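You operate a simulated robot arm through the tools that you are given. There is no shell and no other tool. Be economical: measure what you need, move in short steps, check, and stop when the job is done.

Carry out the task below with a simulated robot arm. There is one attempt and no reset: what you move stays moved.

JOB
Thin the brew in the beaker with two ladles of water.
Fine: and stir it; water from the blue jug, ladle back; stir with the blue spoon till the streaks are gone and stand it rinsed in the tall glass. Set down upright: ladle.

Only the result counts: the job must be done as asked and must still hold three seconds after the hand-in. Knocking over, shifting, dropping, spilling or breaking anything else fails it.

ROBOT AND FRAMES
A 7-joint arm with a two-finger parallel gripper, fixed in place. Base frame: the origin is at the foot of the arm, x ahead of it, y to its left, z up; the work surface is at about z = 800. Lengths are in mm, angles in rad, forces in N, time in s.
Its first joint turns from -2.897 to 2.897 rad. Payload 4.4 kg.
The tool frame sits at the grasp point between the pads (the TCP): z along the fingers, y along the line on which they close. The tips reach 23 mm beyond it. The gripper opens to 94 mm. The fingers are 38 mm wide and 10 mm thick; the gripper's body (54 by 96 mm) begins 39 mm behind the TCP.
Orientation is that of the tool frame in the base frame, as a unit quaternion [w, x, y, z]. With the fingers straight down and closing along the base's y, the tool's x points along the base's -x, its y along +y and its z along -z.

CONTROLS
- The arm moves only by the tool step_arm. Its argument "rows" is a list of rows, each a list of 7 numbers: the shift along the tool's x, y, z in units of 30 mm (1.0 is 30 mm), then the turn, a rotation vector about the tool's x, y, z in units of 8 degrees (1.0 is 8 degrees), then the gripper command, from -1 (shut) to 1 (fully open), values between in proportion. In form: [[tx, ty, tz, wx, wy, wz, grip], ...]. A call has 1 to 10 rows; each row shifts and turns the commanded pose from where the row before left it, along the tool's axes as they then stand. A call with a number of a shift or a turn outside -1 to 1 is refused whole. A row lasts 0.2 s, in which the tool goes at most 50 mm and 0.15 rad; a call with a longer step from one row to the next is refused whole, and so is a gripper value outside its range. Where a pose cannot be reached the arm comes as near as it can. A force on the tool above 40 N (or 10 N above the force at the start of the call, whichever is more), or a blocked arm, ends the call early, and 0.2 s more pass. The fingers move at their own pace (about 72 mm/s each) and stop on an object; they squeeze with about 41 N. The grip force told is the motor's: it shows also when the fingers shut on nothing. Time passes only in rows, and 0.2 s behind the last, so rows that do not move let the fingers close. The reply holds the time, the measured pose of the TCP, the force on the tool along the base axes, the opening and the grip force, in the units named above and with some noise, with the torque about the TCP (base axes, N m) and any sound that the robot's microphone picked up.
- Cameras (640 x 400 px; columns grow to the right, rows downward): "scene" is fixed at [221.7, -651.8, 1720.3]; the picture's right is [0.74, -0.68, 0.00], its down [-0.44, -0.48, -0.76] and it looks along [0.51, 0.56, -0.65] (base axes); focal length 324 px, centre (320, 200). "wrist" rides on the gripper at [86, 16, -74] in the tool frame; the picture's right is [-0.18, 0.98, 0.00], its down [-0.58, -0.11, -0.81] and it looks along [-0.79, -0.15, 0.59] (tool axes); focal length 243 px, centre (320, 200). There is no depth. A picture from a camera that has moved, and an enlarged one, comes with that camera's place and axes in the base frame and with its lens.
- grab_frame(camera): a new picture of that camera. No time passes.
- inspect(camera, box): a new picture of the part [left, top, right, bottom] of that camera's present view, enlarged. No time passes.
- sign_off(): hands the job in; it is judged then, once.

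Go step by step. Nothing tells you positions but the pictures and the camera data: compare them with the known pose of the tool, close in by small moves and look again before you grip or let go. The budget is 120 turns and 76 pictures, counting those below and the enlarged ones. Unless the task says otherwise, let go and move clear before handing in, and close with one line.

The tools are called after "Call:" as name(argument=value, ...) on one line, values as JSON. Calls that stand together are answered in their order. step_arm: Moves the arm, as the interface text tells. Its arguments: {"type":"object","properties":{"rows":{"type":"array"}},"required":["rows"]} The other tools are called the same way: grab_frame (camera) takes a picture; inspect (camera, box) takes an enlarged picture of a part of a camera's view; sign_off () hands the job in.

At the start:

```text
clock: 0.0
position: [617.2, -153.1, 1346.4]
tool_rot: [0.0, 0.0, 1.0, 0.0]
ft_force: [0.2, 0.1, -0.4]
moment: [0.02, 0.0, -0.02]
finger_gap: 94.2
gripper_force: 0.1
```

scene: 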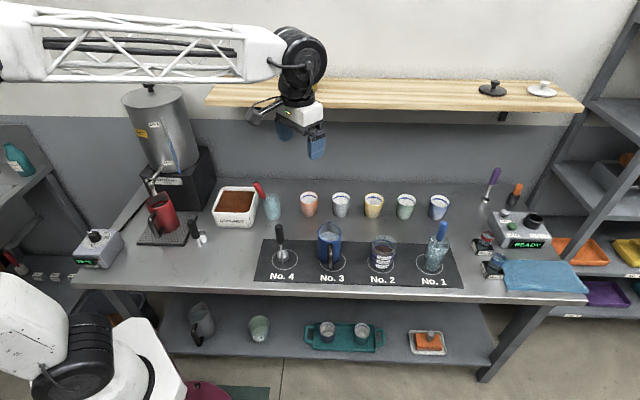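
wrist: 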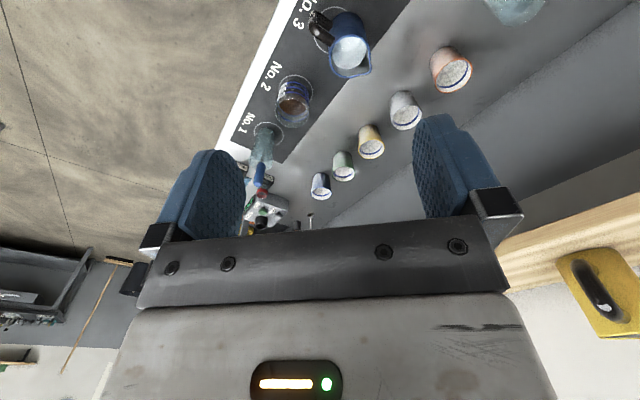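

I see a mat with four marked places: No. 4 (a ladle, it seems), No. 3 blue jug, No. 2 beaker with brew, No. 1 tall glass with blue-handled spoon. I look closer before moving.

Call:
inspect(camera="scene", box=[240, 210, 360, 300])

Call:
inspect(camera="scene", box=[350, 210, 470, 300])

```text
4.44 times, centred on (300, 255) of scene
camera zoom: at [221.7, -651.8, 1720.3], right [0.74, -0.68, 0.0], down [-0.44, -0.48, -0.76], along [0.51, 0.56, -0.65], focal length 1440 px, centre (409, -44)
```

zoom: 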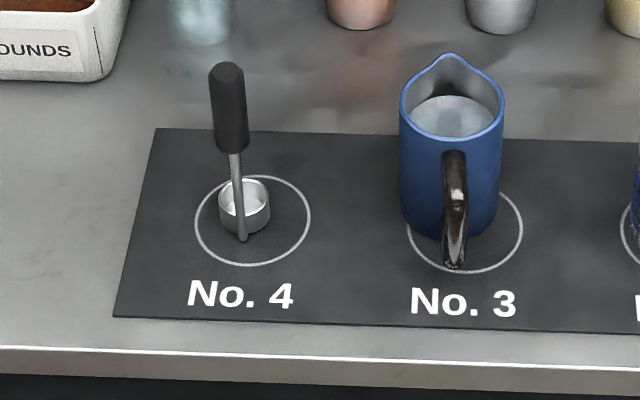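

```text
4.44 times, centred on (410, 255) of scene
camera zoom: at [221.7, -651.8, 1720.3], right [0.74, -0.68, 0.0], down [-0.44, -0.48, -0.76], along [0.51, 0.56, -0.65], focal length 1440 px, centre (-80, -44)
```

zoom: 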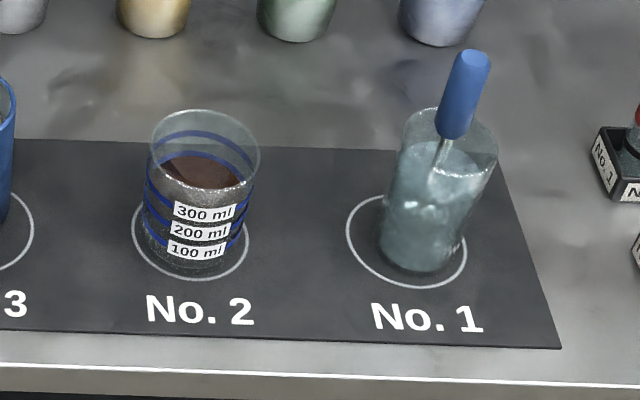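

The ladle stands at about (610,-33) with its handle from z≈911 to 1000. The jug is near (757,-120), the beaker near (864,-269) and the tall glass near (991,-386). I plan to hold the tool level with the camera on top, so first I turn the wrist in free air.

Call:
step_arm(rows=[[0, 0, 0, 0, 0, 1, 1], [0, 0, 0, 0, 0, 1, 1], [0, 0, 0, 0, 0, 1, 1], [0, 0, 0, 0, 0, 1, 1], [0, 0, 0, 0, 0, 1, 1], [0, 0, 0, 0, 0, 1, 1], [0, 0, 0, 0, 0, 1, 1], [0, 0, 0, 0, 0, 1, 1], [0, 0, 0, 0, 0, 1, 1], [0, 0, 0, 0, 0, 1, 1]])

```text
clock: 2.2
position: [616.3, -151.6, 1346.9]
tool_rot: [0.0, 0.643, 0.766, 0.0]
ft_force: [1.0, 0.7, 0.5]
moment: [0.03, -0.01, -0.03]
finger_gap: 94.0
gripper_force: 0.0
```

The turn works. I go on turning.

Call:
step_arm(rows=[[0, 0, 0, 0, 0, 1, 1], [0, 0, 0, 0, 0, 1, 1], [0, 0, 0, 0, 0, 1, 1], [0, 0, 0, 0, 0, 1, 1], [0, 0, 0, 0, 0, 1, 1], [0, 0, 0, 0, 0, 1, 1], [0, 0, 0, 0, 0, 1, 1], [0, 0, 0, 0, 0, 1, 1], [0, 0, 0, 0, 0, 1, 1], [0, 0, 0, 0, 0, 1, 1]])

Call:
step_arm(rows=[[0, 0, 0, 0, 0, 1, 1], [0, 0, 0, 0, 0, 1, 1], [0, 0, 0, 0, 0, 1, 1], [0, 0, 0, 0, 0, 1, 1], [0, 0, 0, 0, 0, 1, 1], [0, 0, 0, 0, 0, 1, 1], [0, 0, 0, 0, 0, 1, 1], [0, 0, 0, 0, 0, 1, 1], [0, 0, 0, 0, 0, 0.125, 1]])

```text
clock: 4.4
position: [616.0, -152.6, 1347.7]
tool_rot: [-0.001, 0.985, 0.172, 0.0]
ft_force: [0.2, -0.2, 1.0]
moment: [0.01, 0.02, 0.03]
finger_gap: 94.1
gripper_force: 0.0
```

```text
clock: 6.4
position: [607.5, -184.6, 1346.9]
tool_rot: [-0.007, 0.996, -0.089, 0.002]
ft_force: [0.5, 0.3, -0.3]
moment: [-0.01, -0.03, 0.02]
finger_gap: 94.2
gripper_force: 0.0
out of reach, approached as far as the arm can: row 4, 5, 6, 7, 8
```

The wrist limit stops the turn at azimuth -10°, so the level camera-up pose is out. New plan: grip the ladle straight down with tool x pointing along (0.7, 0.7), then pour by tilting outward. I turn back to that angle.

Call:
step_arm(rows=[[0, 0, 0, 0, 0, -1, 1], [0, 0, 0, 0, 0, -1, 1], [0, 0, 0, 0, 0, -1, 1], [0, 0, 0, 0, 0, -1, 1], [0, 0, 0, 0, 0, -1, 1], [0, 0, 0, 0, 0, -1, 1], [0, 0, 0, 0, 0, -1, 1]])

```text
clock: 8.0
position: [607.6, -184.2, 1347.3]
tool_rot: [-0.006, 0.924, 0.381, 0.005]
ft_force: [-0.7, -0.8, -0.3]
moment: [-0.03, 0.01, -0.02]
finger_gap: 94.2
gripper_force: 0.1
```

Call:
step_arm(rows=[[0.45, -0.44, 0.946, 0, 0, 0, 1], [0.45, -0.44, 0.946, 0, 0, 0, 1], [0.45, -0.44, 0.946, 0, 0, 0, 1], [0.45, -0.44, 0.946, 0, 0, 0, 1], [0.45, -0.44, 0.946, 0, 0, 0, 1], [0.45, -0.44, 0.946, 0, 0, 0, 1], [0.45, -0.44, 0.946, 0, 0, 0, 1], [0.45, -0.44, 0.946, 0, 0, 0, 1]])

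Call:
grab_frame(camera="wrist")

Call:
grab_frame(camera="scene")

```text
clock: 9.8
position: [608.9, -27.7, 1119.3]
tool_rot: [-0.006, 0.925, 0.38, 0.005]
ft_force: [0.3, 0.5, 0.5]
moment: [-0.02, 0.02, -0.05]
finger_gap: 94.1
gripper_force: 0.1
```

```text
71 pictures are left
camera wrist: at [681.5, 20.3, 1196.6], right [0.56, -0.83, -0.01], down [-0.49, -0.34, 0.8], along [-0.66, -0.44, -0.6], focal length 243 px, centre (320, 200)
```

wrist: 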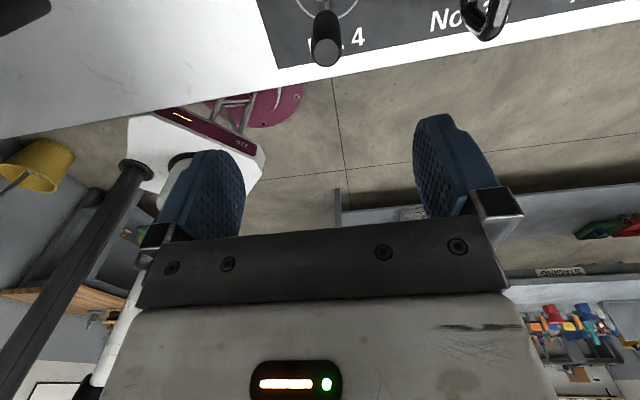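

```text
70 pictures are left
```

scene: 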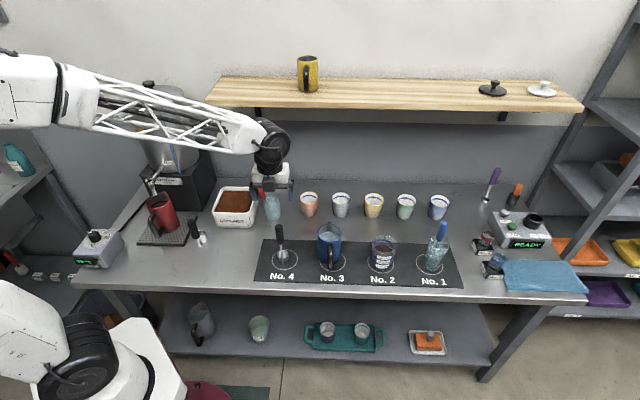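

Call:
step_arm(rows=[[0, 0.05, 0.85, 0, 0, 0, 1], [0, 0.05, 0.85, 0, 0, 0, 1], [0, 0, 0.85, 0, 0, 0, 1]])

Call:
grab_frame(camera="wrist")

Call:
inspect(camera="scene", box=[220, 160, 340, 280])

```text
clock: 10.6
position: [612.1, -31.4, 1043.5]
tool_rot: [-0.006, 0.925, 0.38, 0.005]
ft_force: [0.4, 0.6, 0.1]
moment: [0.01, -0.03, 0.02]
finger_gap: 93.9
gripper_force: 0.1
```

```text
69 pictures are left
camera wrist: at [685.4, 18.4, 1121.1], right [0.56, -0.83, -0.01], down [-0.49, -0.34, 0.8], along [-0.66, -0.44, -0.6], focal length 243 px, centre (320, 200)
```

wrist: 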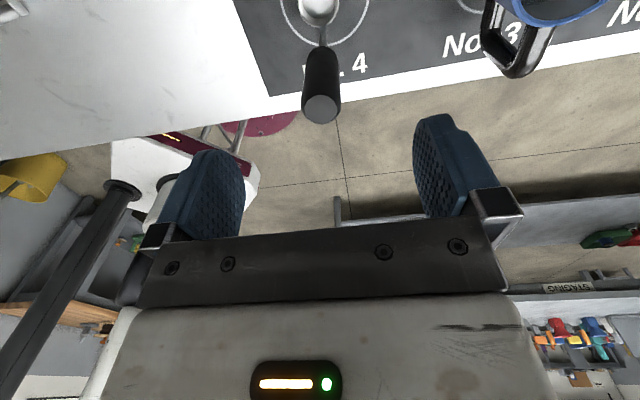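

```text
3.33 times, centred on (280, 220) of scene
camera zoom: at [221.7, -651.8, 1720.3], right [0.74, -0.68, 0.0], down [-0.44, -0.48, -0.76], along [0.51, 0.56, -0.65], focal length 1080 px, centre (453, 133)
```

zoom: 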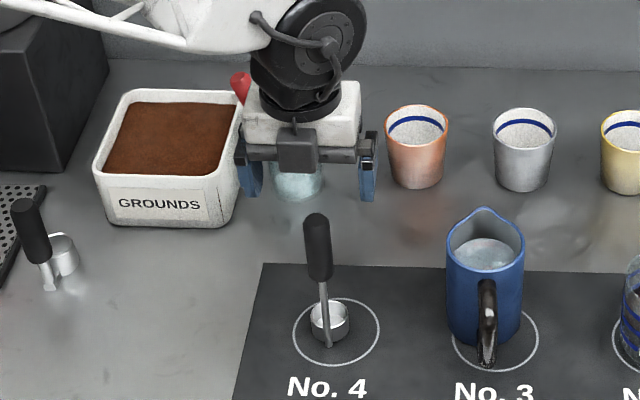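

The handle's top is at about z=995, lined up within about 5 mm. I descend with the fingers either side of the handle.

Call:
step_arm(rows=[[0.05, 0.13, 0.8, 0, 0, 0, 1], [0.05, 0, 0.8, 0, 0, 0, 1], [0, 0, 0.7, 0, 0, 0, 1]])

Call:
grab_frame(camera="wrist")

Call:
inspect(camera="scene", box=[220, 160, 340, 280])

```text
clock: 11.4
position: [619.6, -30.2, 974.3]
tool_rot: [-0.006, 0.925, 0.38, 0.005]
ft_force: [-0.3, 0.0, -0.1]
moment: [-0.04, -0.03, -0.02]
finger_gap: 94.0
gripper_force: 0.1
```

```text
67 pictures are left
camera wrist: at [691.8, 18.5, 1051.1], right [0.56, -0.83, -0.01], down [-0.49, -0.34, 0.8], along [-0.66, -0.44, -0.6], focal length 243 px, centre (320, 200)
```

wrist: 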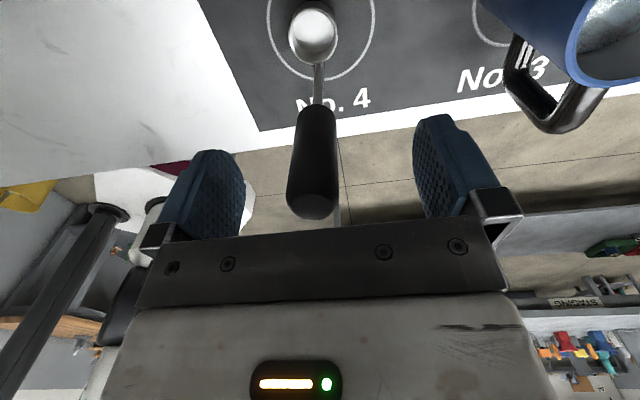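

```text
3.33 times, centred on (280, 220) of scene
camera zoom: at [221.7, -651.8, 1720.3], right [0.74, -0.68, 0.0], down [-0.44, -0.48, -0.76], along [0.51, 0.56, -0.65], focal length 1080 px, centre (453, 133)
```

zoom: 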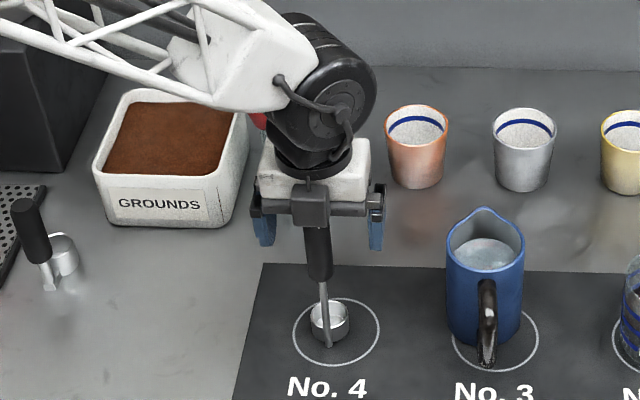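

Call:
step_arm(rows=[[0, -0.1, 0.27, 0, 0, 0, 1], [0, 0, 0, 0, 0, 0, -0.4], [0, 0, 0, 0, 0, 0, -0.4], [0, 0, 0, 0, 0, 0, -1], [0, 0, 0, 0, 0, 0, -1], [0, 0, 0, 0, 0, 0, -1]])

Call:
grab_frame(camera="wrist")

Call:
inspect(camera="scene", box=[220, 160, 340, 280])

```text
clock: 12.8
position: [616.6, -28.1, 967.4]
tool_rot: [-0.006, 0.925, 0.381, 0.005]
ft_force: [1.0, -1.0, 0.8]
moment: [-0.17, -0.15, -0.01]
finger_gap: 25.3
gripper_force: 41.4
```

```text
65 pictures are left
camera wrist: at [689.1, 20.8, 1043.8], right [0.56, -0.83, -0.01], down [-0.49, -0.34, 0.8], along [-0.66, -0.44, -0.6], focal length 243 px, centre (320, 200)
```

wrist: 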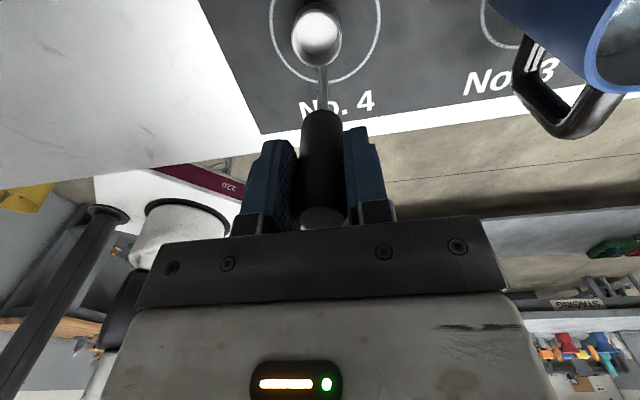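

```text
3.33 times, centred on (280, 220) of scene
camera zoom: at [221.7, -651.8, 1720.3], right [0.74, -0.68, 0.0], down [-0.44, -0.48, -0.76], along [0.51, 0.56, -0.65], focal length 1080 px, centre (453, 133)
```

zoom: 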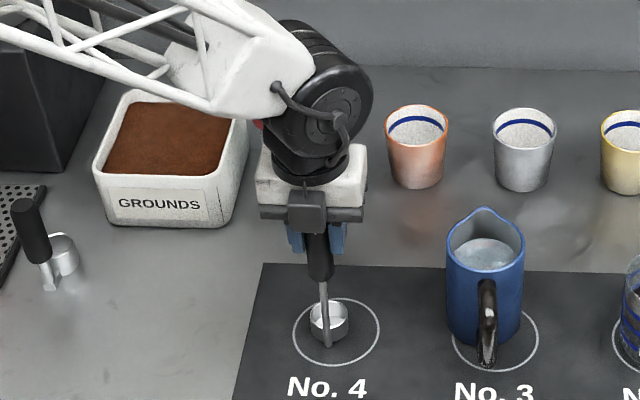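

Ladle gripped (25 mm). I lift it clear and look.

Call:
step_arm(rows=[[0, 0, -0.5, 0, 0, 0, -1], [0, 0, -1, 0, 0, 0, -1], [0, 0, -1, 0, 0, 0, -1], [0, 0, -1, 0, 0, 0, -1], [0, 0, -1, 0, 0, 0, -1], [0, 0, -0.7, 0, 0, 0, -1]])

Call:
grab_frame(camera="wrist")

Call:
inspect(camera="scene", box=[240, 160, 400, 280])

```text
clock: 14.2
position: [616.4, -31.4, 1124.1]
tool_rot: [-0.005, 0.925, 0.38, 0.004]
ft_force: [-0.2, 0.0, -1.9]
moment: [-0.02, -0.05, -0.07]
finger_gap: 25.2
gripper_force: 40.9
```

```text
63 pictures are left
camera wrist: at [688.5, 17.9, 1199.6], right [0.56, -0.83, -0.01], down [-0.49, -0.34, 0.8], along [-0.67, -0.44, -0.6], focal length 243 px, centre (320, 200)
```

wrist: 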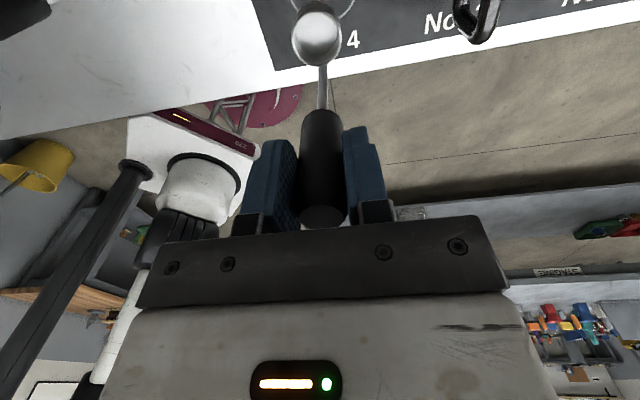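

```text
3.33 times, centred on (320, 220) of scene
camera zoom: at [221.7, -651.8, 1720.3], right [0.74, -0.68, 0.0], down [-0.44, -0.48, -0.76], along [0.51, 0.56, -0.65], focal length 1080 px, centre (320, 133)
```

zoom: 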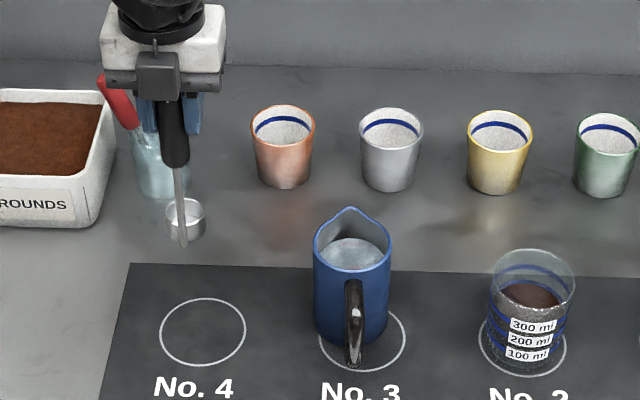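

Call:
step_arm(rows=[[0.12, 0.6, 0, 0, 0, 0, -1], [0.12, 0.9, 0, 0, 0, 0, -1], [0.12, 0.9, 0, 0, 0, 0, -1], [0.12, 0.9, 0, 0, 0, 0, -1], [0.12, 0.9, 0, 0, 0, 0, -1], [0.12, 0.8, 0, 0, 0, 0, -1], [0, 0.43, 0, 0, 0, 0, -1], [0, 0, 0, 0, 0, 0, -1]])

Call:
grab_frame(camera="wrist")

Call:
inspect(camera="scene", box=[260, 160, 420, 280])

```text
clock: 16.0
position: [746.9, -130.7, 1122.4]
tool_rot: [-0.006, 0.925, 0.381, 0.005]
ft_force: [0.4, 0.8, -1.6]
moment: [0.06, 0.04, 0.0]
finger_gap: 25.2
gripper_force: 40.6
```

```text
61 pictures are left
camera wrist: at [819.0, -81.6, 1199.2], right [0.56, -0.83, -0.01], down [-0.49, -0.34, 0.8], along [-0.66, -0.44, -0.6], focal length 243 px, centre (320, 200)
```

wrist: 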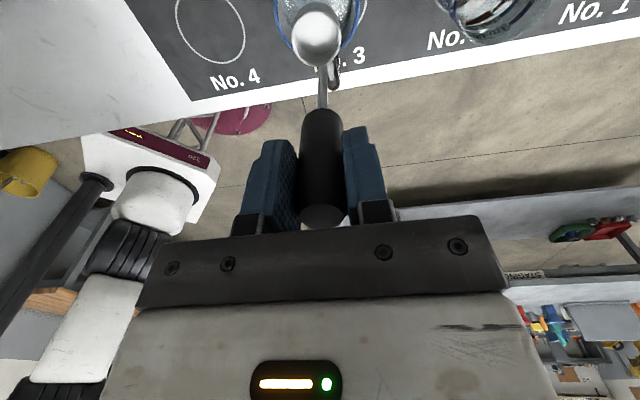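

```text
3.33 times, centred on (340, 220) of scene
camera zoom: at [221.7, -651.8, 1720.3], right [0.74, -0.68, 0.0], down [-0.44, -0.48, -0.76], along [0.51, 0.56, -0.65], focal length 1080 px, centre (253, 133)
```

zoom: 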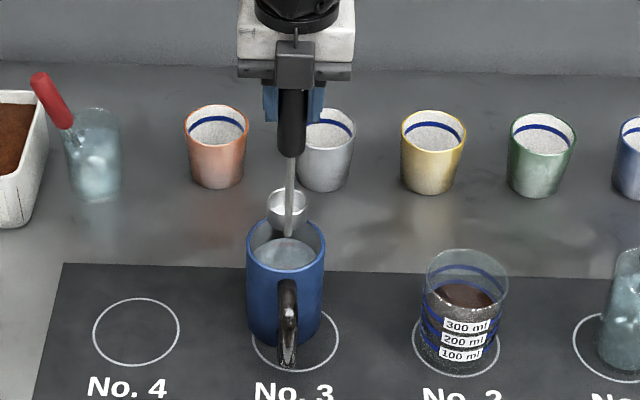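

Call:
step_arm(rows=[[0, 0, 0.5, 0, 0, 0, -1], [0, 0, 0.6, 0, 0, 0, -1], [0, 0, 0, 0, 0, 0, -1]])

Call:
inspect(camera="wrist", box=[240, 0, 400, 100])

Call:
inspect(camera="scene", box=[290, 190, 370, 250])

```text
clock: 16.8
position: [747.3, -131.4, 1090.0]
tool_rot: [-0.006, 0.925, 0.38, 0.006]
ft_force: [0.2, 0.8, -2.0]
moment: [-0.03, 0.01, -0.03]
finger_gap: 25.4
gripper_force: 41.2
```

```text
4.00 times, centred on (320, 50) of wrist
camera zoom: at [818.7, -81.9, 1166.1], right [0.56, -0.83, -0.01], down [-0.49, -0.34, 0.8], along [-0.66, -0.44, -0.6], focal length 970 px, centre (320, 800)
```

zoom: 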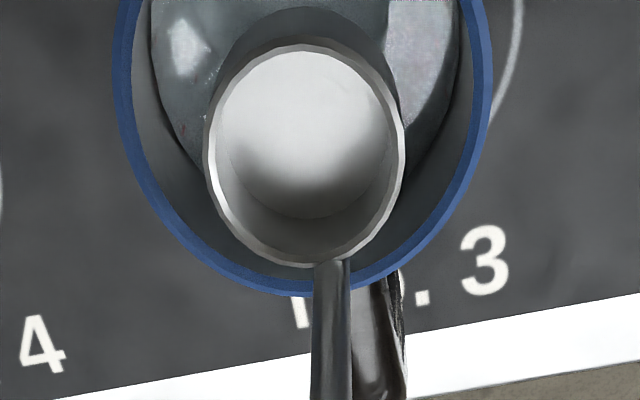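

```text
6.67 times, centred on (330, 220) of scene
camera zoom: at [221.7, -651.8, 1720.3], right [0.74, -0.68, 0.0], down [-0.44, -0.48, -0.76], along [0.51, 0.56, -0.65], focal length 2161 px, centre (253, 67)
```

zoom: 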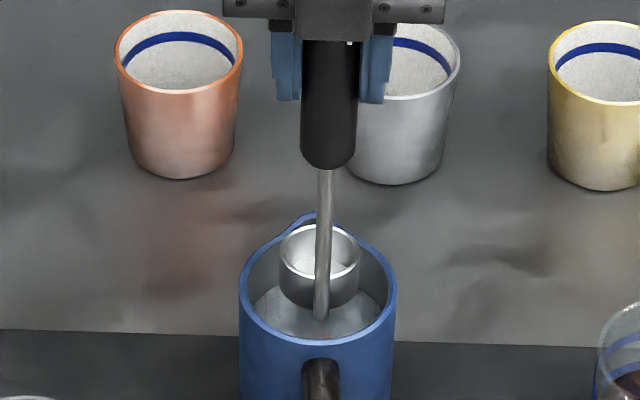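

The cup is centred over the jug opening, whose rim is at about z=920. I lower it slowly into the water.

Call:
step_arm(rows=[[0, 0, 0.4, 0, 0, 0, -1], [0, 0, 0.4, 0, 0, 0, -1], [0, 0, 0.4, 0, 0, 0, -1], [0, 0, 0.4, 0, 0, 0, -1], [0, 0, 0.3, 0, 0, 0, -1], [0, 0, 0.3, 0, 0, 0, -1], [0, 0, 0, 0, 0, 0, -1]])

Call:
inspect(camera="wrist", box=[240, 0, 400, 100])

Call:
inspect(camera="scene", box=[290, 190, 370, 250])

```text
clock: 18.4
position: [747.4, -128.6, 1023.8]
tool_rot: [-0.006, 0.925, 0.38, 0.006]
ft_force: [0.5, -0.1, -1.8]
moment: [0.01, 0.0, -0.01]
finger_gap: 25.2
gripper_force: 40.8
```

```text
4.00 times, centred on (320, 50) of wrist
camera zoom: at [820.0, -80.2, 1100.1], right [0.56, -0.83, -0.01], down [-0.49, -0.34, 0.8], along [-0.66, -0.44, -0.6], focal length 970 px, centre (320, 800)
```

zoom: 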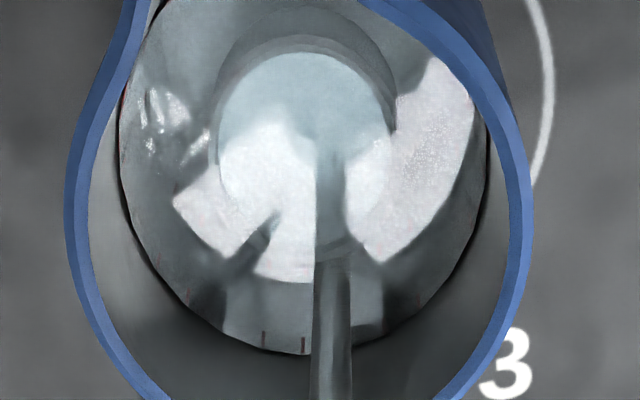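

```text
6.67 times, centred on (330, 220) of scene
camera zoom: at [221.7, -651.8, 1720.3], right [0.74, -0.68, 0.0], down [-0.44, -0.48, -0.76], along [0.51, 0.56, -0.65], focal length 2161 px, centre (253, 67)
```

zoom: 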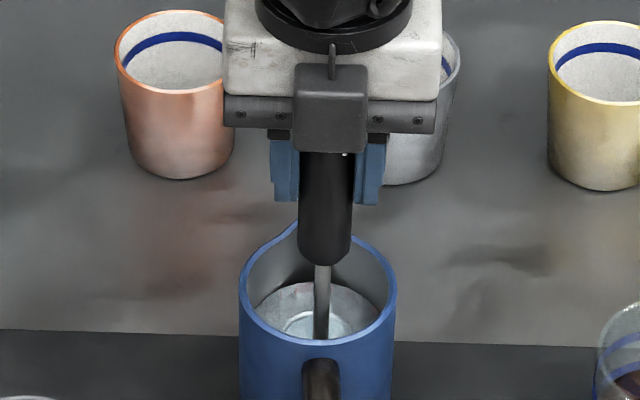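

The cup looks submerged. I go slightly deeper, pause, then raise it slowly and level.

Call:
step_arm(rows=[[0, 0, 0.27, 0, 0, 0, -1], [0, 0, 0, 0, 0, 0, -1], [0, 0, 0, 0, 0, 0, -1], [0, 0, -0.3, 0, 0, 0, -1], [0, 0, -0.3, 0, 0, 0, -1], [0, 0, -0.3, 0, 0, 0, -1], [0, 0, -0.4, 0, 0, 0, -1], [0, 0, -0.4, 0, 0, 0, -1], [0, 0, -0.4, 0, 0, 0, -1]])

Call:
step_arm(rows=[[0, 0, -0.4, 0, 0, 0, -1], [0, 0, -0.4, 0, 0, 0, -1], [0, 0, 0, 0, 0, 0, -1], [0, 0, 0, 0, 0, 0, -1], [0, 0, 0, 0, 0, 0, -1]])

Call:
inspect(camera="wrist", box=[240, 0, 400, 100])

```text
clock: 20.4
position: [746.8, -130.8, 1078.3]
tool_rot: [-0.006, 0.925, 0.38, 0.005]
ft_force: [0.9, -0.1, -0.9]
moment: [-0.02, -0.05, 0.02]
finger_gap: 25.3
gripper_force: 40.8
```

```text
clock: 21.6
position: [745.1, -130.8, 1102.1]
tool_rot: [-0.006, 0.925, 0.38, 0.005]
ft_force: [-0.9, -0.6, -2.2]
moment: [0.02, 0.01, 0.0]
finger_gap: 25.4
gripper_force: 41.5
```

```text
4.00 times, centred on (320, 50) of wrist
camera zoom: at [817.9, -81.6, 1178.2], right [0.56, -0.83, -0.01], down [-0.49, -0.34, 0.8], along [-0.66, -0.44, -0.6], focal length 970 px, centre (320, 800)
```

zoom: 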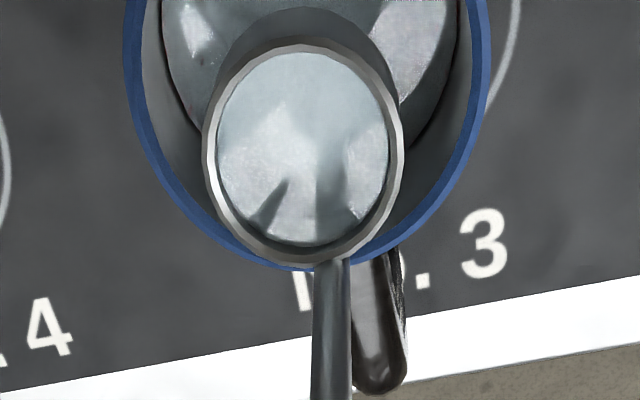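

The ladle is full to the brim. I raise it and turn the wrist over the jug, so that the pouring lip will face the base.

Call:
step_arm(rows=[[0, 0, -0.4, 0, 0, 0, -1], [0, 0, -0.4, 0, 0, -0.5, -1], [0, 0, -0.4, 0, 0, -0.8, -1], [0, 0, 0, 0, 0, -0.9, -1], [0, 0, 0, 0, 0, -0.9, -1], [0, 0, 0, 0, 0, -0.9, -1], [0, 0, 0, 0, 0, -0.9, -1], [0, 0, 0, 0, 0, -0.9, -1], [0, 0, 0, 0, 0, -0.9, -1], [0, 0, 0, 0, 0, -0.9, -1]])

Call:
step_arm(rows=[[0, 0, 0, 0, 0, -0.9, -1], [0, 0, 0, 0, 0, -0.9, -1], [0, 0, 0, 0, 0, -0.9, -1], [0, 0, 0, 0, 0, -0.9, -1], [0, 0, 0, 0, 0, -0.9, -1], [0, 0, 0, 0, 0, -0.9, -1], [0, 0, 0, 0, 0, -0.9, -1], [0, 0, 0, 0, 0, -0.9, -1], [0, 0, 0, 0, 0, -0.9, -1], [0, 0, 0, 0, 0, -0.9, -1]])

Call:
grab_frame(camera="wrist")

Call:
inspect(camera="scene", box=[280, 160, 440, 280])

```text
clock: 23.8
position: [746.3, -130.6, 1139.3]
tool_rot: [-0.002, 0.605, 0.796, 0.007]
ft_force: [-0.6, -0.1, -2.0]
moment: [-0.03, 0.03, -0.01]
finger_gap: 25.4
gripper_force: 41.0
```

```text
clock: 26.0
position: [745.7, -129.8, 1138.8]
tool_rot: [0.001, 0.021, 1.0, 0.007]
ft_force: [0.7, 0.8, -1.1]
moment: [-0.01, 0.0, -0.01]
finger_gap: 25.3
gripper_force: 41.1
```

```text
54 pictures are left
camera wrist: at [660.0, -111.6, 1213.9], right [0.23, 0.97, 0.01], down [0.57, -0.14, 0.81], along [0.79, -0.17, -0.59], focal length 243 px, centre (320, 200)
```

wrist: 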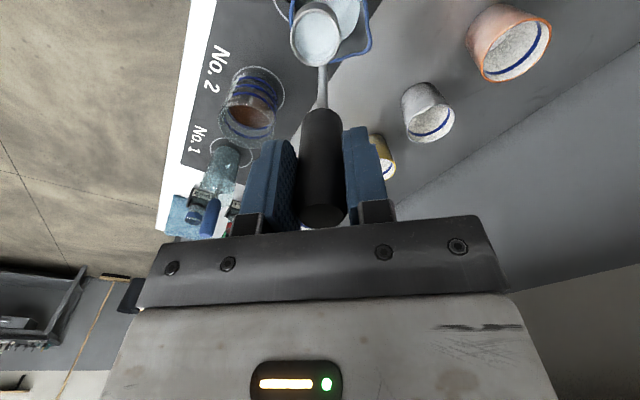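

```text
3.33 times, centred on (360, 220) of scene
camera zoom: at [221.7, -651.8, 1720.3], right [0.74, -0.68, 0.0], down [-0.44, -0.48, -0.76], along [0.51, 0.56, -0.65], focal length 1080 px, centre (187, 133)
```

zoom: 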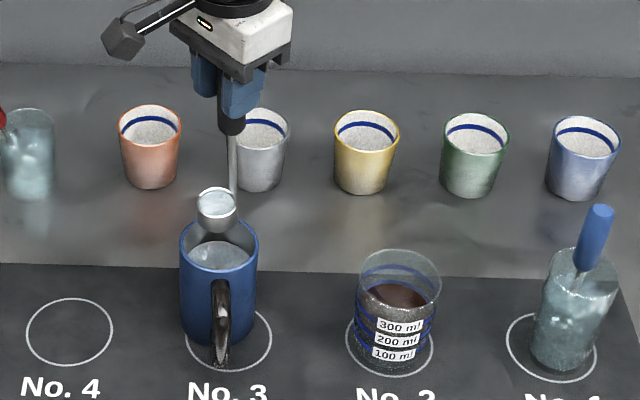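

The ladle is still full. I carry it level to the beaker, starting and stopping gently.

Call:
step_arm(rows=[[-0.3, -0.194, 0, 0, 0, 0, -1], [-0.6, -0.387, 0, 0, 0, 0, -1], [-0.75, -0.484, 0, 0, 0, 0, -1], [-0.75, -0.484, 0, 0, 0, 0, -1], [-0.75, -0.484, 0, 0, 0, 0, -1], [-0.75, -0.484, 0, 0, 0, 0, -1], [-0.75, -0.484, 0, 0, 0, 0, -1], [-0.67, -0.435, 0, 0, 0, 0, -1], [-0.42, -0.27, 0, 0, 0, 0, -1], [-0.22, -0.145, 0, 0, 0, 0, -1]])

Call:
grab_frame(camera="wrist")

Call:
inspect(camera="scene", box=[300, 160, 460, 280])

```text
clock: 28.2
position: [919.6, -253.1, 1138.1]
tool_rot: [0.002, 0.022, 1.0, 0.008]
ft_force: [-0.4, 0.5, -1.3]
moment: [0.02, 0.02, -0.01]
finger_gap: 25.4
gripper_force: 41.0
```

```text
52 pictures are left
camera wrist: at [833.7, -233.3, 1213.3], right [0.23, 0.97, 0.01], down [0.57, -0.15, 0.81], along [0.79, -0.17, -0.59], focal length 243 px, centre (320, 200)
```

wrist: 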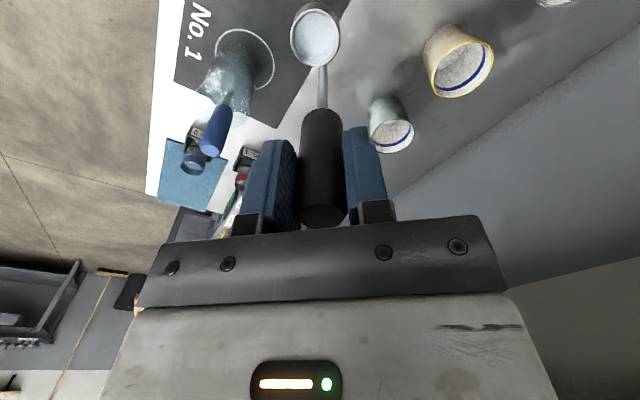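

```text
3.33 times, centred on (380, 220) of scene
camera zoom: at [221.7, -651.8, 1720.3], right [0.74, -0.68, 0.0], down [-0.44, -0.48, -0.76], along [0.51, 0.56, -0.65], focal length 1080 px, centre (120, 133)
```

zoom: 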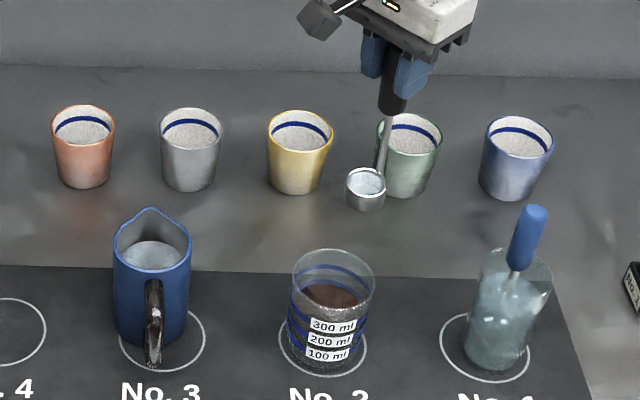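

Call:
inspect(camera="scene", box=[350, 195, 430, 255])

```text
6.67 times, centred on (390, 225) of scene
camera zoom: at [221.7, -651.8, 1720.3], right [0.74, -0.68, 0.0], down [-0.44, -0.48, -0.76], along [0.51, 0.56, -0.65], focal length 2161 px, centre (-147, 33)
```

zoom: 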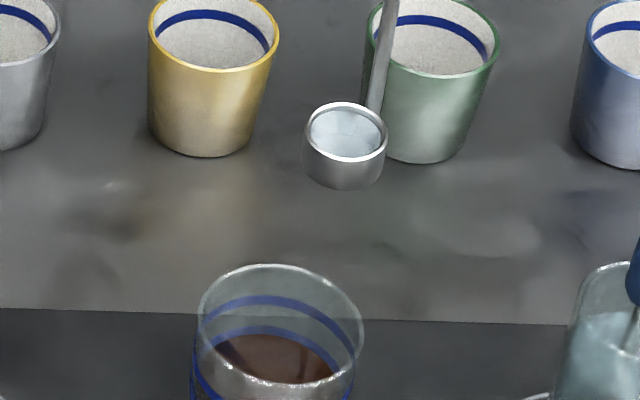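

The beaker's rim is centred near (871,-265) at z≈902. I place the pouring lip over it at about z=950, with a small extra turn.

Call:
step_arm(rows=[[0, 0, 0, 0, 0, -0.65, -1], [0, 0, 0, 0, 0, -0.65, -1], [0.24, -0.085, 0.2, 0, 0, 0, -1], [0.24, -0.085, 0.4, 0, 0, 0, -1], [0, 0, 0.5, 0, 0, 0, -1], [0, 0, 0.4, 0, 0, 0, -1], [0, 0, 0, 0, 0, 0, -1]])

Call:
inspect(camera="scene", box=[340, 180, 440, 255])

Call:
inspect(camera="wrist", box=[240, 0, 400, 100])

```text
clock: 29.8
position: [906.5, -260.5, 1092.6]
tool_rot: [0.003, -0.069, 0.998, 0.008]
ft_force: [0.2, -0.1, -0.7]
moment: [-0.01, 0.02, 0.01]
finger_gap: 25.5
gripper_force: 41.2
```

```text
5.33 times, centred on (390, 218) of scene
camera zoom: at [221.7, -651.8, 1720.3], right [0.74, -0.68, 0.0], down [-0.44, -0.48, -0.76], along [0.51, 0.56, -0.65], focal length 1729 px, centre (-53, 107)
```

zoom: 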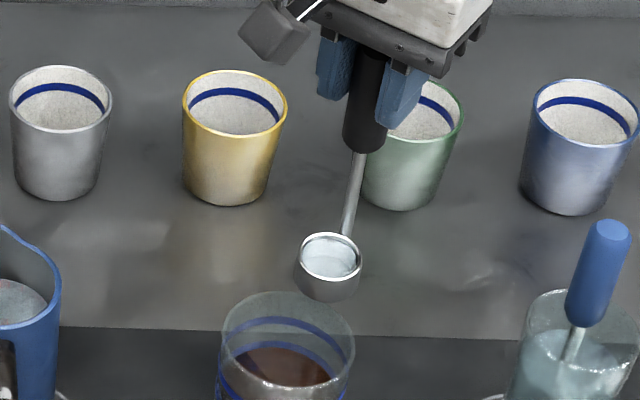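

```text
4.00 times, centred on (320, 50) of wrist
camera zoom: at [818.9, -256.7, 1167.1], right [0.05, 1.0, 0.01], down [0.59, -0.04, 0.81], along [0.81, -0.03, -0.59], focal length 970 px, centre (320, 800)
```

zoom: 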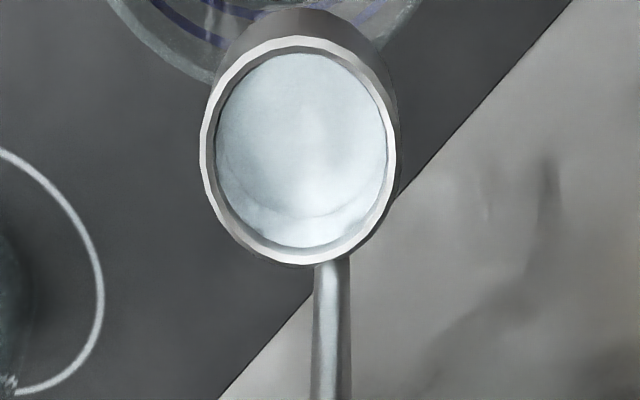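

Lip and beaker line up in both views. I begin the slow tilt about the lip.

Call:
step_arm(rows=[[0.13, -0.06, 0, 0, 0, 0, -1], [0.335, 0, -0.059, 0, -0.5, 0, -1], [0.335, 0, -0.059, 0, -0.5, 0, -1], [0.335, 0, -0.059, 0, -0.5, 0, -1], [0.335, 0, -0.059, 0, -0.5, 0, -1], [0.335, 0, -0.059, 0, -0.5, 0, -1], [0.335, 0, -0.059, 0, -0.5, 0, -1]])

Call:
inspect(camera="scene", box=[340, 180, 440, 255])

```text
clock: 31.4
position: [841.2, -271.6, 1094.1]
tool_rot: [0.21, -0.067, 0.975, 0.022]
ft_force: [0.2, -0.3, -2.5]
moment: [0.02, 0.07, -0.02]
finger_gap: 25.3
gripper_force: 41.1
```

```text
5.33 times, centred on (390, 218) of scene
camera zoom: at [221.7, -651.8, 1720.3], right [0.74, -0.68, 0.0], down [-0.44, -0.48, -0.76], along [0.51, 0.56, -0.65], focal length 1729 px, centre (-53, 107)
```

zoom: 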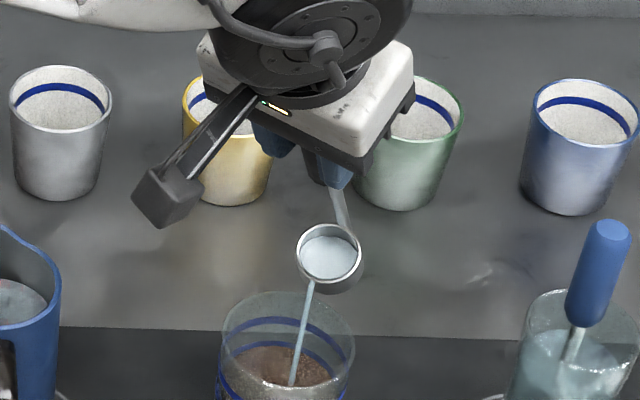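

The stream goes cleanly into the beaker. I continue the tilt.

Call:
step_arm(rows=[[0.335, 0, -0.059, 0, -0.5, 0, -1], [0.335, 0, -0.059, 0, -0.5, 0, -1], [0.335, 0, -0.059, 0, -0.5, 0, -1], [0.335, 0, -0.059, 0, -0.5, 0, -1], [0.335, 0, -0.059, 0, -0.5, 0, -1], [0.335, 0, -0.059, 0, -0.5, 0, -1], [0.335, 0, -0.059, 0, -0.5, 0, -1], [0.335, 0, -0.059, 0, -0.5, 0, -1], [0.335, 0, -0.059, 0, -0.5, 0, -1]])

Call:
grab_frame(camera="scene")

```text
clock: 33.4
position: [763.9, -282.2, 1047.0]
tool_rot: [0.501, -0.056, 0.863, 0.041]
ft_force: [0.9, 1.3, -1.2]
moment: [-0.03, 0.12, 0.01]
finger_gap: 25.6
gripper_force: 41.3
```

```text
46 pictures are left
```

scene: 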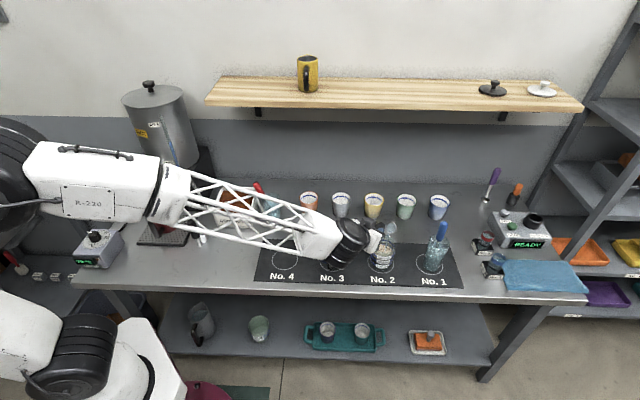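

Call:
step_arm(rows=[[0.335, 0, -0.059, 0, -0.5, 0, -1], [0.335, 0, -0.059, 0, -0.5, 0, -1], [0.335, 0, -0.059, 0, -0.5, 0, -1], [0.335, 0, -0.059, 0, -0.5, 0, -1], [0.335, 0, -0.059, 0, -0.5, 0, -1], [0.335, 0, -0.059, 0, -0.5, 0, -1], [0.335, 0, -0.059, 0, -0.5, 0, -1], [0.335, 0, -0.059, 0, -0.5, 0, -1]])

Call:
inspect(camera="scene", box=[310, 180, 450, 285])

Call:
grab_frame(camera="wrist")

```text
clock: 35.2
position: [729.8, -284.4, 974.6]
tool_rot: [0.72, -0.043, 0.69, 0.054]
ft_force: [0.0, -0.2, -1.0]
moment: [-0.03, 0.15, 0.0]
finger_gap: 25.5
gripper_force: 40.8
```

```text
3.81 times, centred on (380, 232) of scene
camera zoom: at [221.7, -651.8, 1720.3], right [0.74, -0.68, 0.0], down [-0.44, -0.48, -0.76], along [0.51, 0.56, -0.65], focal length 1235 px, centre (91, 76)
```

zoom: 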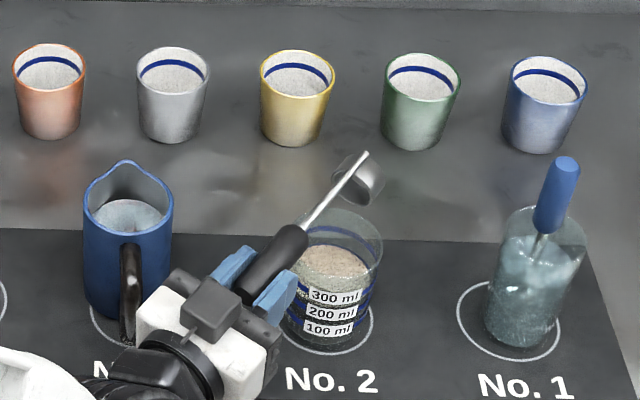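

```text
44 pictures are left
camera wrist: at [657.6, -276.7, 884.8], right [-0.14, 0.97, 0.2], down [-0.81, -0.23, 0.54], along [0.57, -0.08, 0.82], focal length 243 px, centre (320, 200)
```

wrist: 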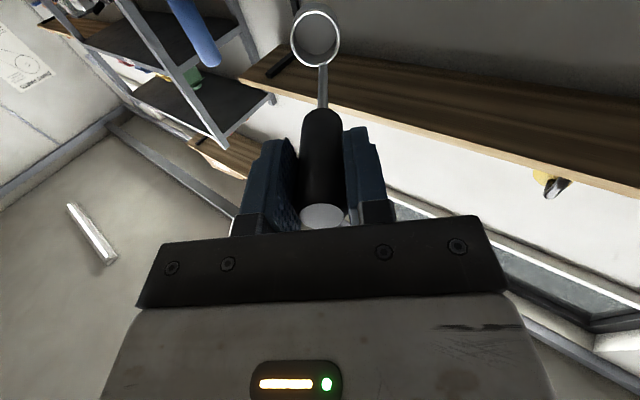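

Call:
step_arm(rows=[[0.335, 0, -0.059, 0, -0.5, 0, -1], [0.335, 0, -0.059, 0, -0.5, 0, -1], [0.335, 0, -0.059, 0, -0.5, 0, -1], [0, 0, 0, 0, 0, 0, -1], [0, 0, 0, 0, 0, 0, -1], [0, 0, 0, 0, 0, 0, -1]])

Call:
inspect(camera="scene", box=[360, 200, 440, 260])

```text
clock: 36.6
position: [727.1, -284.8, 942.9]
tool_rot: [0.788, -0.037, 0.612, 0.058]
ft_force: [0.0, 0.6, -0.9]
moment: [-0.02, 0.17, -0.01]
finger_gap: 25.5
gripper_force: 41.0
```

```text
6.67 times, centred on (400, 230) of scene
camera zoom: at [221.7, -651.8, 1720.3], right [0.74, -0.68, 0.0], down [-0.44, -0.48, -0.76], along [0.51, 0.56, -0.65], focal length 2161 px, centre (-213, 0)
```

zoom: 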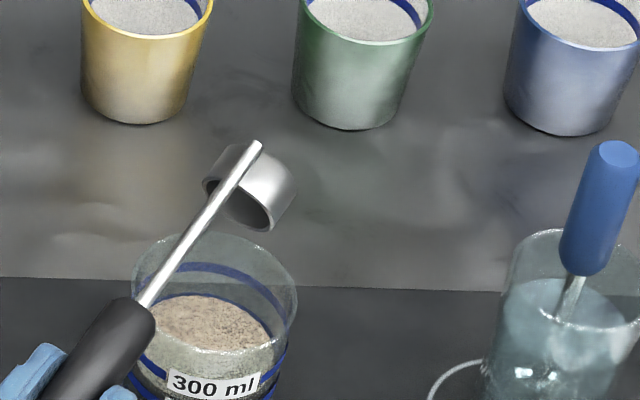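

The ladle is empty. I tilt it back upright along the same path.

Call:
step_arm(rows=[[-0.653, 0, 0.188, 0, 1, 0, -1], [-0.653, 0, 0.188, 0, 1, 0, -1], [-0.653, 0, 0.188, 0, 1, 0, -1], [-0.653, 0, 0.188, 0, 1, 0, -1], [-0.653, 0, 0.188, 0, 1, 0, -1], [-0.653, 0, 0.188, 0, 1, 0, -1], [-0.653, 0, 0.188, 0, 1, 0, -1], [-0.653, 0, 0.188, 0, 1, 0, -1], [-0.653, 0, 0.188, 0, 1, 0, -1]])

Call:
step_arm(rows=[[-0.653, 0, 0.188, 0, 1, 0, -1], [-0.653, 0, 0.188, 0, 1, 0, -1], [-0.653, 0, 0.188, 0, 1, 0, -1], [-0.653, 0, 0.188, 0, 1, 0, -1], [0, 0, -0.8, 0, 0, 0, -1], [0, 0, -0.8, 0, 0, 0, -1]])

```text
clock: 38.6
position: [823.0, -273.6, 1086.7]
tool_rot: [0.278, -0.064, 0.958, 0.026]
ft_force: [-0.2, 0.9, -1.2]
moment: [-0.01, 0.06, 0.01]
finger_gap: 25.4
gripper_force: 41.1
```

```text
clock: 40.0
position: [899.3, -263.8, 1140.3]
tool_rot: [0.002, -0.069, 0.998, 0.007]
ft_force: [0.2, -0.9, -1.7]
moment: [0.0, 0.03, -0.02]
finger_gap: 25.1
gripper_force: 40.7
```

Call:
step_arm(rows=[[0.473, 0.679, 0, 0, 0, 0, -1], [0.473, 0.679, 0, 0, 0, 0, -1], [0.473, 0.679, 0, 0, 0, 0, -1], [0.473, 0.679, 0, 0, 0, 0, -1], [0.473, 0.679, 0, 0, 0, 0, -1], [0.473, 0.679, 0, 0, 0, 0, -1], [0.473, 0.679, 0, 0, 0, 0, -1], [0.473, 0.679, 0, 0, 0, 0, -1], [0, 0, 0.7, 0, 0, 0, -1], [0, 0, 0.7, 0, 0, 0, -1]])

Call:
inspect(camera="wrist", box=[240, 0, 400, 100])

Call:
inspect(camera="scene", box=[290, 190, 370, 250])

```text
clock: 42.2
position: [765.7, -116.2, 1100.0]
tool_rot: [0.003, -0.069, 0.998, 0.007]
ft_force: [-0.5, 0.3, -0.2]
moment: [-0.01, -0.02, 0.01]
finger_gap: 25.3
gripper_force: 40.5
```

```text
4.00 times, centred on (320, 50) of wrist
camera zoom: at [677.7, -112.7, 1175.4], right [0.05, 1.0, 0.01], down [0.59, -0.04, 0.81], along [0.81, -0.03, -0.59], focal length 970 px, centre (320, 800)
```

zoom: 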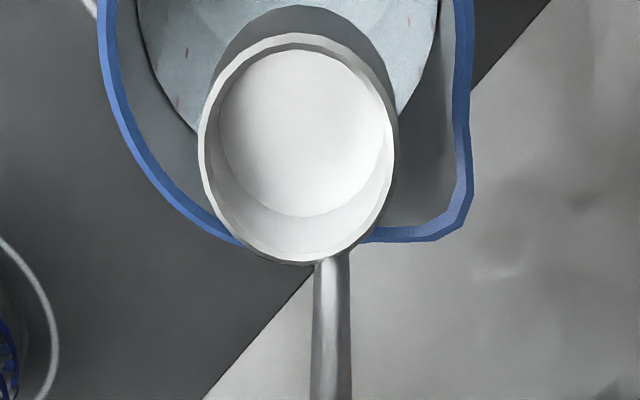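

```text
6.67 times, centred on (330, 220) of scene
camera zoom: at [221.7, -651.8, 1720.3], right [0.74, -0.68, 0.0], down [-0.44, -0.48, -0.76], along [0.51, 0.56, -0.65], focal length 2161 px, centre (253, 67)
```

zoom: 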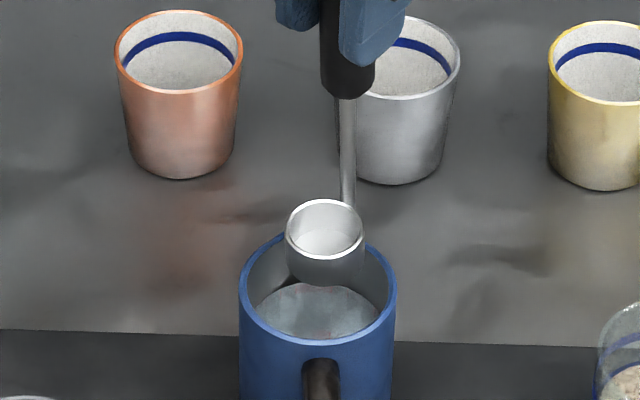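

Call:
step_arm(rows=[[0.1, -0.085, 0, 0, 0, 0, -1], [0, 0, 0.4, 0, 0, 0, -1], [0, 0, 0.4, 0, 0, 0, -1], [0, 0, 0.4, 0, 0, 0, -1], [0, 0, 0.4, 0, 0, 0, -1], [0, 0, 0.4, 0, 0, 0, -1], [0, 0, 0.4, 0, 0, 0, -1], [0, 0, 0.4, 0, 0, 0, -1], [0, 0, 0.3, 0, 0, 0, -1], [0, 0, 0, 0, 0, 0, -1]])

Call:
inspect(camera="wrist", box=[240, 0, 400, 100])

```text
clock: 44.4
position: [764.7, -117.5, 1006.5]
tool_rot: [0.003, -0.069, 0.998, 0.006]
ft_force: [0.4, 0.3, -0.9]
moment: [-0.01, 0.0, 0.04]
finger_gap: 25.4
gripper_force: 41.1
```

```text
4.00 times, centred on (320, 50) of wrist
camera zoom: at [676.6, -114.3, 1081.5], right [0.05, 1.0, 0.01], down [0.59, -0.04, 0.81], along [0.81, -0.03, -0.59], focal length 970 px, centre (320, 800)
```

zoom: 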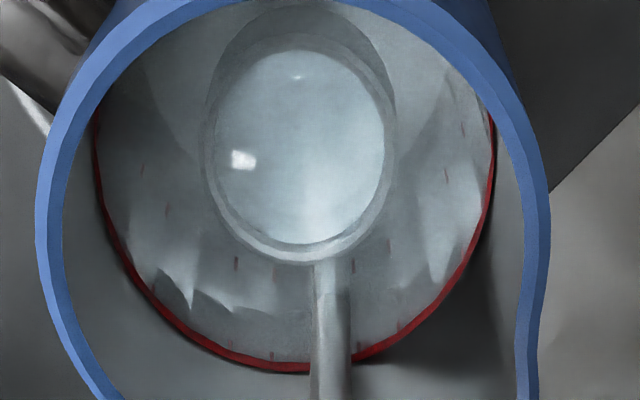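

Submerged well. I raise it slowly and level, then let it drip over the jug.

Call:
step_arm(rows=[[0, 0, 0, 0, 0, 0, -1], [0, 0, -0.3, 0, 0, 0, -1], [0, 0, -0.3, 0, 0, 0, -1], [0, 0, -0.3, 0, 0, 0, -1], [0, 0, -0.3, 0, 0, 0, -1], [0, 0, -0.4, 0, 0, 0, -1], [0, 0, -0.4, 0, 0, 0, -1], [0, 0, -0.4, 0, 0, 0, -1], [0, 0, -0.4, 0, 0, 0, -1], [0, 0, -0.4, 0, 0, 0, -1]])

Call:
step_arm(rows=[[0, 0, -0.4, 0, 0, 0, -1], [0, 0, -0.4, 0, 0, 0, -1], [0, 0, -0.4, 0, 0, 0, -1], [0, 0, 0, 0, 0, 0, -1], [0, 0, 0, 0, 0, 0, -1], [0, 0, 0, 0, 0, 0, -1], [0, 0, 0, 0, 0, 0, -1]])

Call:
inspect(camera="wrist", box=[240, 0, 400, 100])

```text
clock: 46.6
position: [762.4, -119.9, 1102.6]
tool_rot: [0.003, -0.069, 0.998, 0.007]
ft_force: [1.4, 0.8, -2.3]
moment: [0.02, 0.0, -0.01]
finger_gap: 25.3
gripper_force: 41.0
```

```text
clock: 48.2
position: [763.6, -120.9, 1139.2]
tool_rot: [0.003, -0.069, 0.998, 0.007]
ft_force: [-0.8, 0.4, -1.6]
moment: [-0.01, 0.0, -0.02]
finger_gap: 25.1
gripper_force: 40.7
```

```text
4.00 times, centred on (320, 50) of wrist
camera zoom: at [674.9, -116.9, 1214.1], right [0.05, 1.0, 0.01], down [0.59, -0.04, 0.81], along [0.81, -0.03, -0.59], focal length 970 px, centre (320, 800)
```

zoom: 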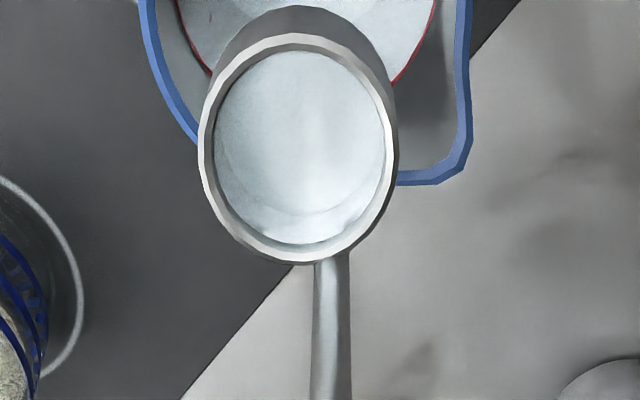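

Call:
step_arm(rows=[[-0.222, -0.3, 0, 0, 0, 0, -1], [-0.444, -0.6, 0, 0, 0, 0, -1], [-0.555, -0.75, 0, 0, 0, 0, -1], [-0.555, -0.75, 0, 0, 0, 0, -1], [-0.555, -0.75, 0, 0, 0, 0, -1], [-0.555, -0.75, 0, 0, 0, 0, -1], [-0.5, -0.675, 0, 0, 0, 0, -1], [-0.333, -0.45, 0, 0, 0, 0, -1], [-0.233, -0.315, 0, 0, 0, 0, -1]])

Call:
step_arm(rows=[[0, 0, 0.25, 0, 0, 0, -1], [0, 0, 0.5, 0, 0, 0, -1], [0, 0, 0.5, 0, 0, 0, -1], [0, 0, 0.25, 0, 0, 0, -1], [0, 0, 0, 0, 0, 0, -1]])

Call:
inspect(camera="scene", box=[340, 180, 440, 255])

```text
clock: 50.2
position: [902.7, -263.2, 1136.9]
tool_rot: [0.004, -0.069, 0.998, 0.006]
ft_force: [0.6, 0.4, -1.2]
moment: [0.0, -0.01, -0.01]
finger_gap: 25.1
gripper_force: 40.9
```

```text
clock: 51.4
position: [904.2, -262.7, 1091.2]
tool_rot: [0.003, -0.069, 0.998, 0.008]
ft_force: [-0.7, 0.0, -1.8]
moment: [0.02, 0.0, 0.0]
finger_gap: 25.2
gripper_force: 40.7
```

```text
5.33 times, centred on (390, 218) of scene
camera zoom: at [221.7, -651.8, 1720.3], right [0.74, -0.68, 0.0], down [-0.44, -0.48, -0.76], along [0.51, 0.56, -0.65], focal length 1729 px, centre (-53, 107)
```

zoom: 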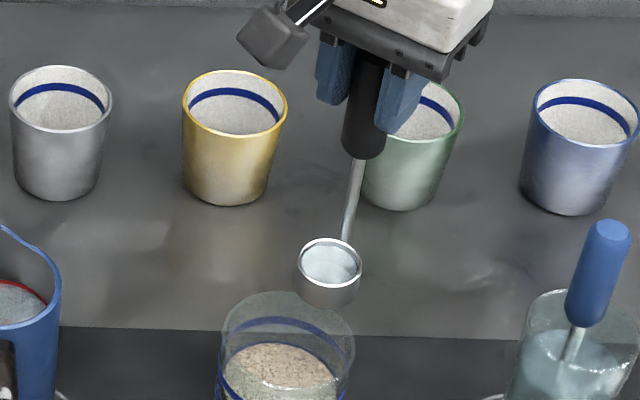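

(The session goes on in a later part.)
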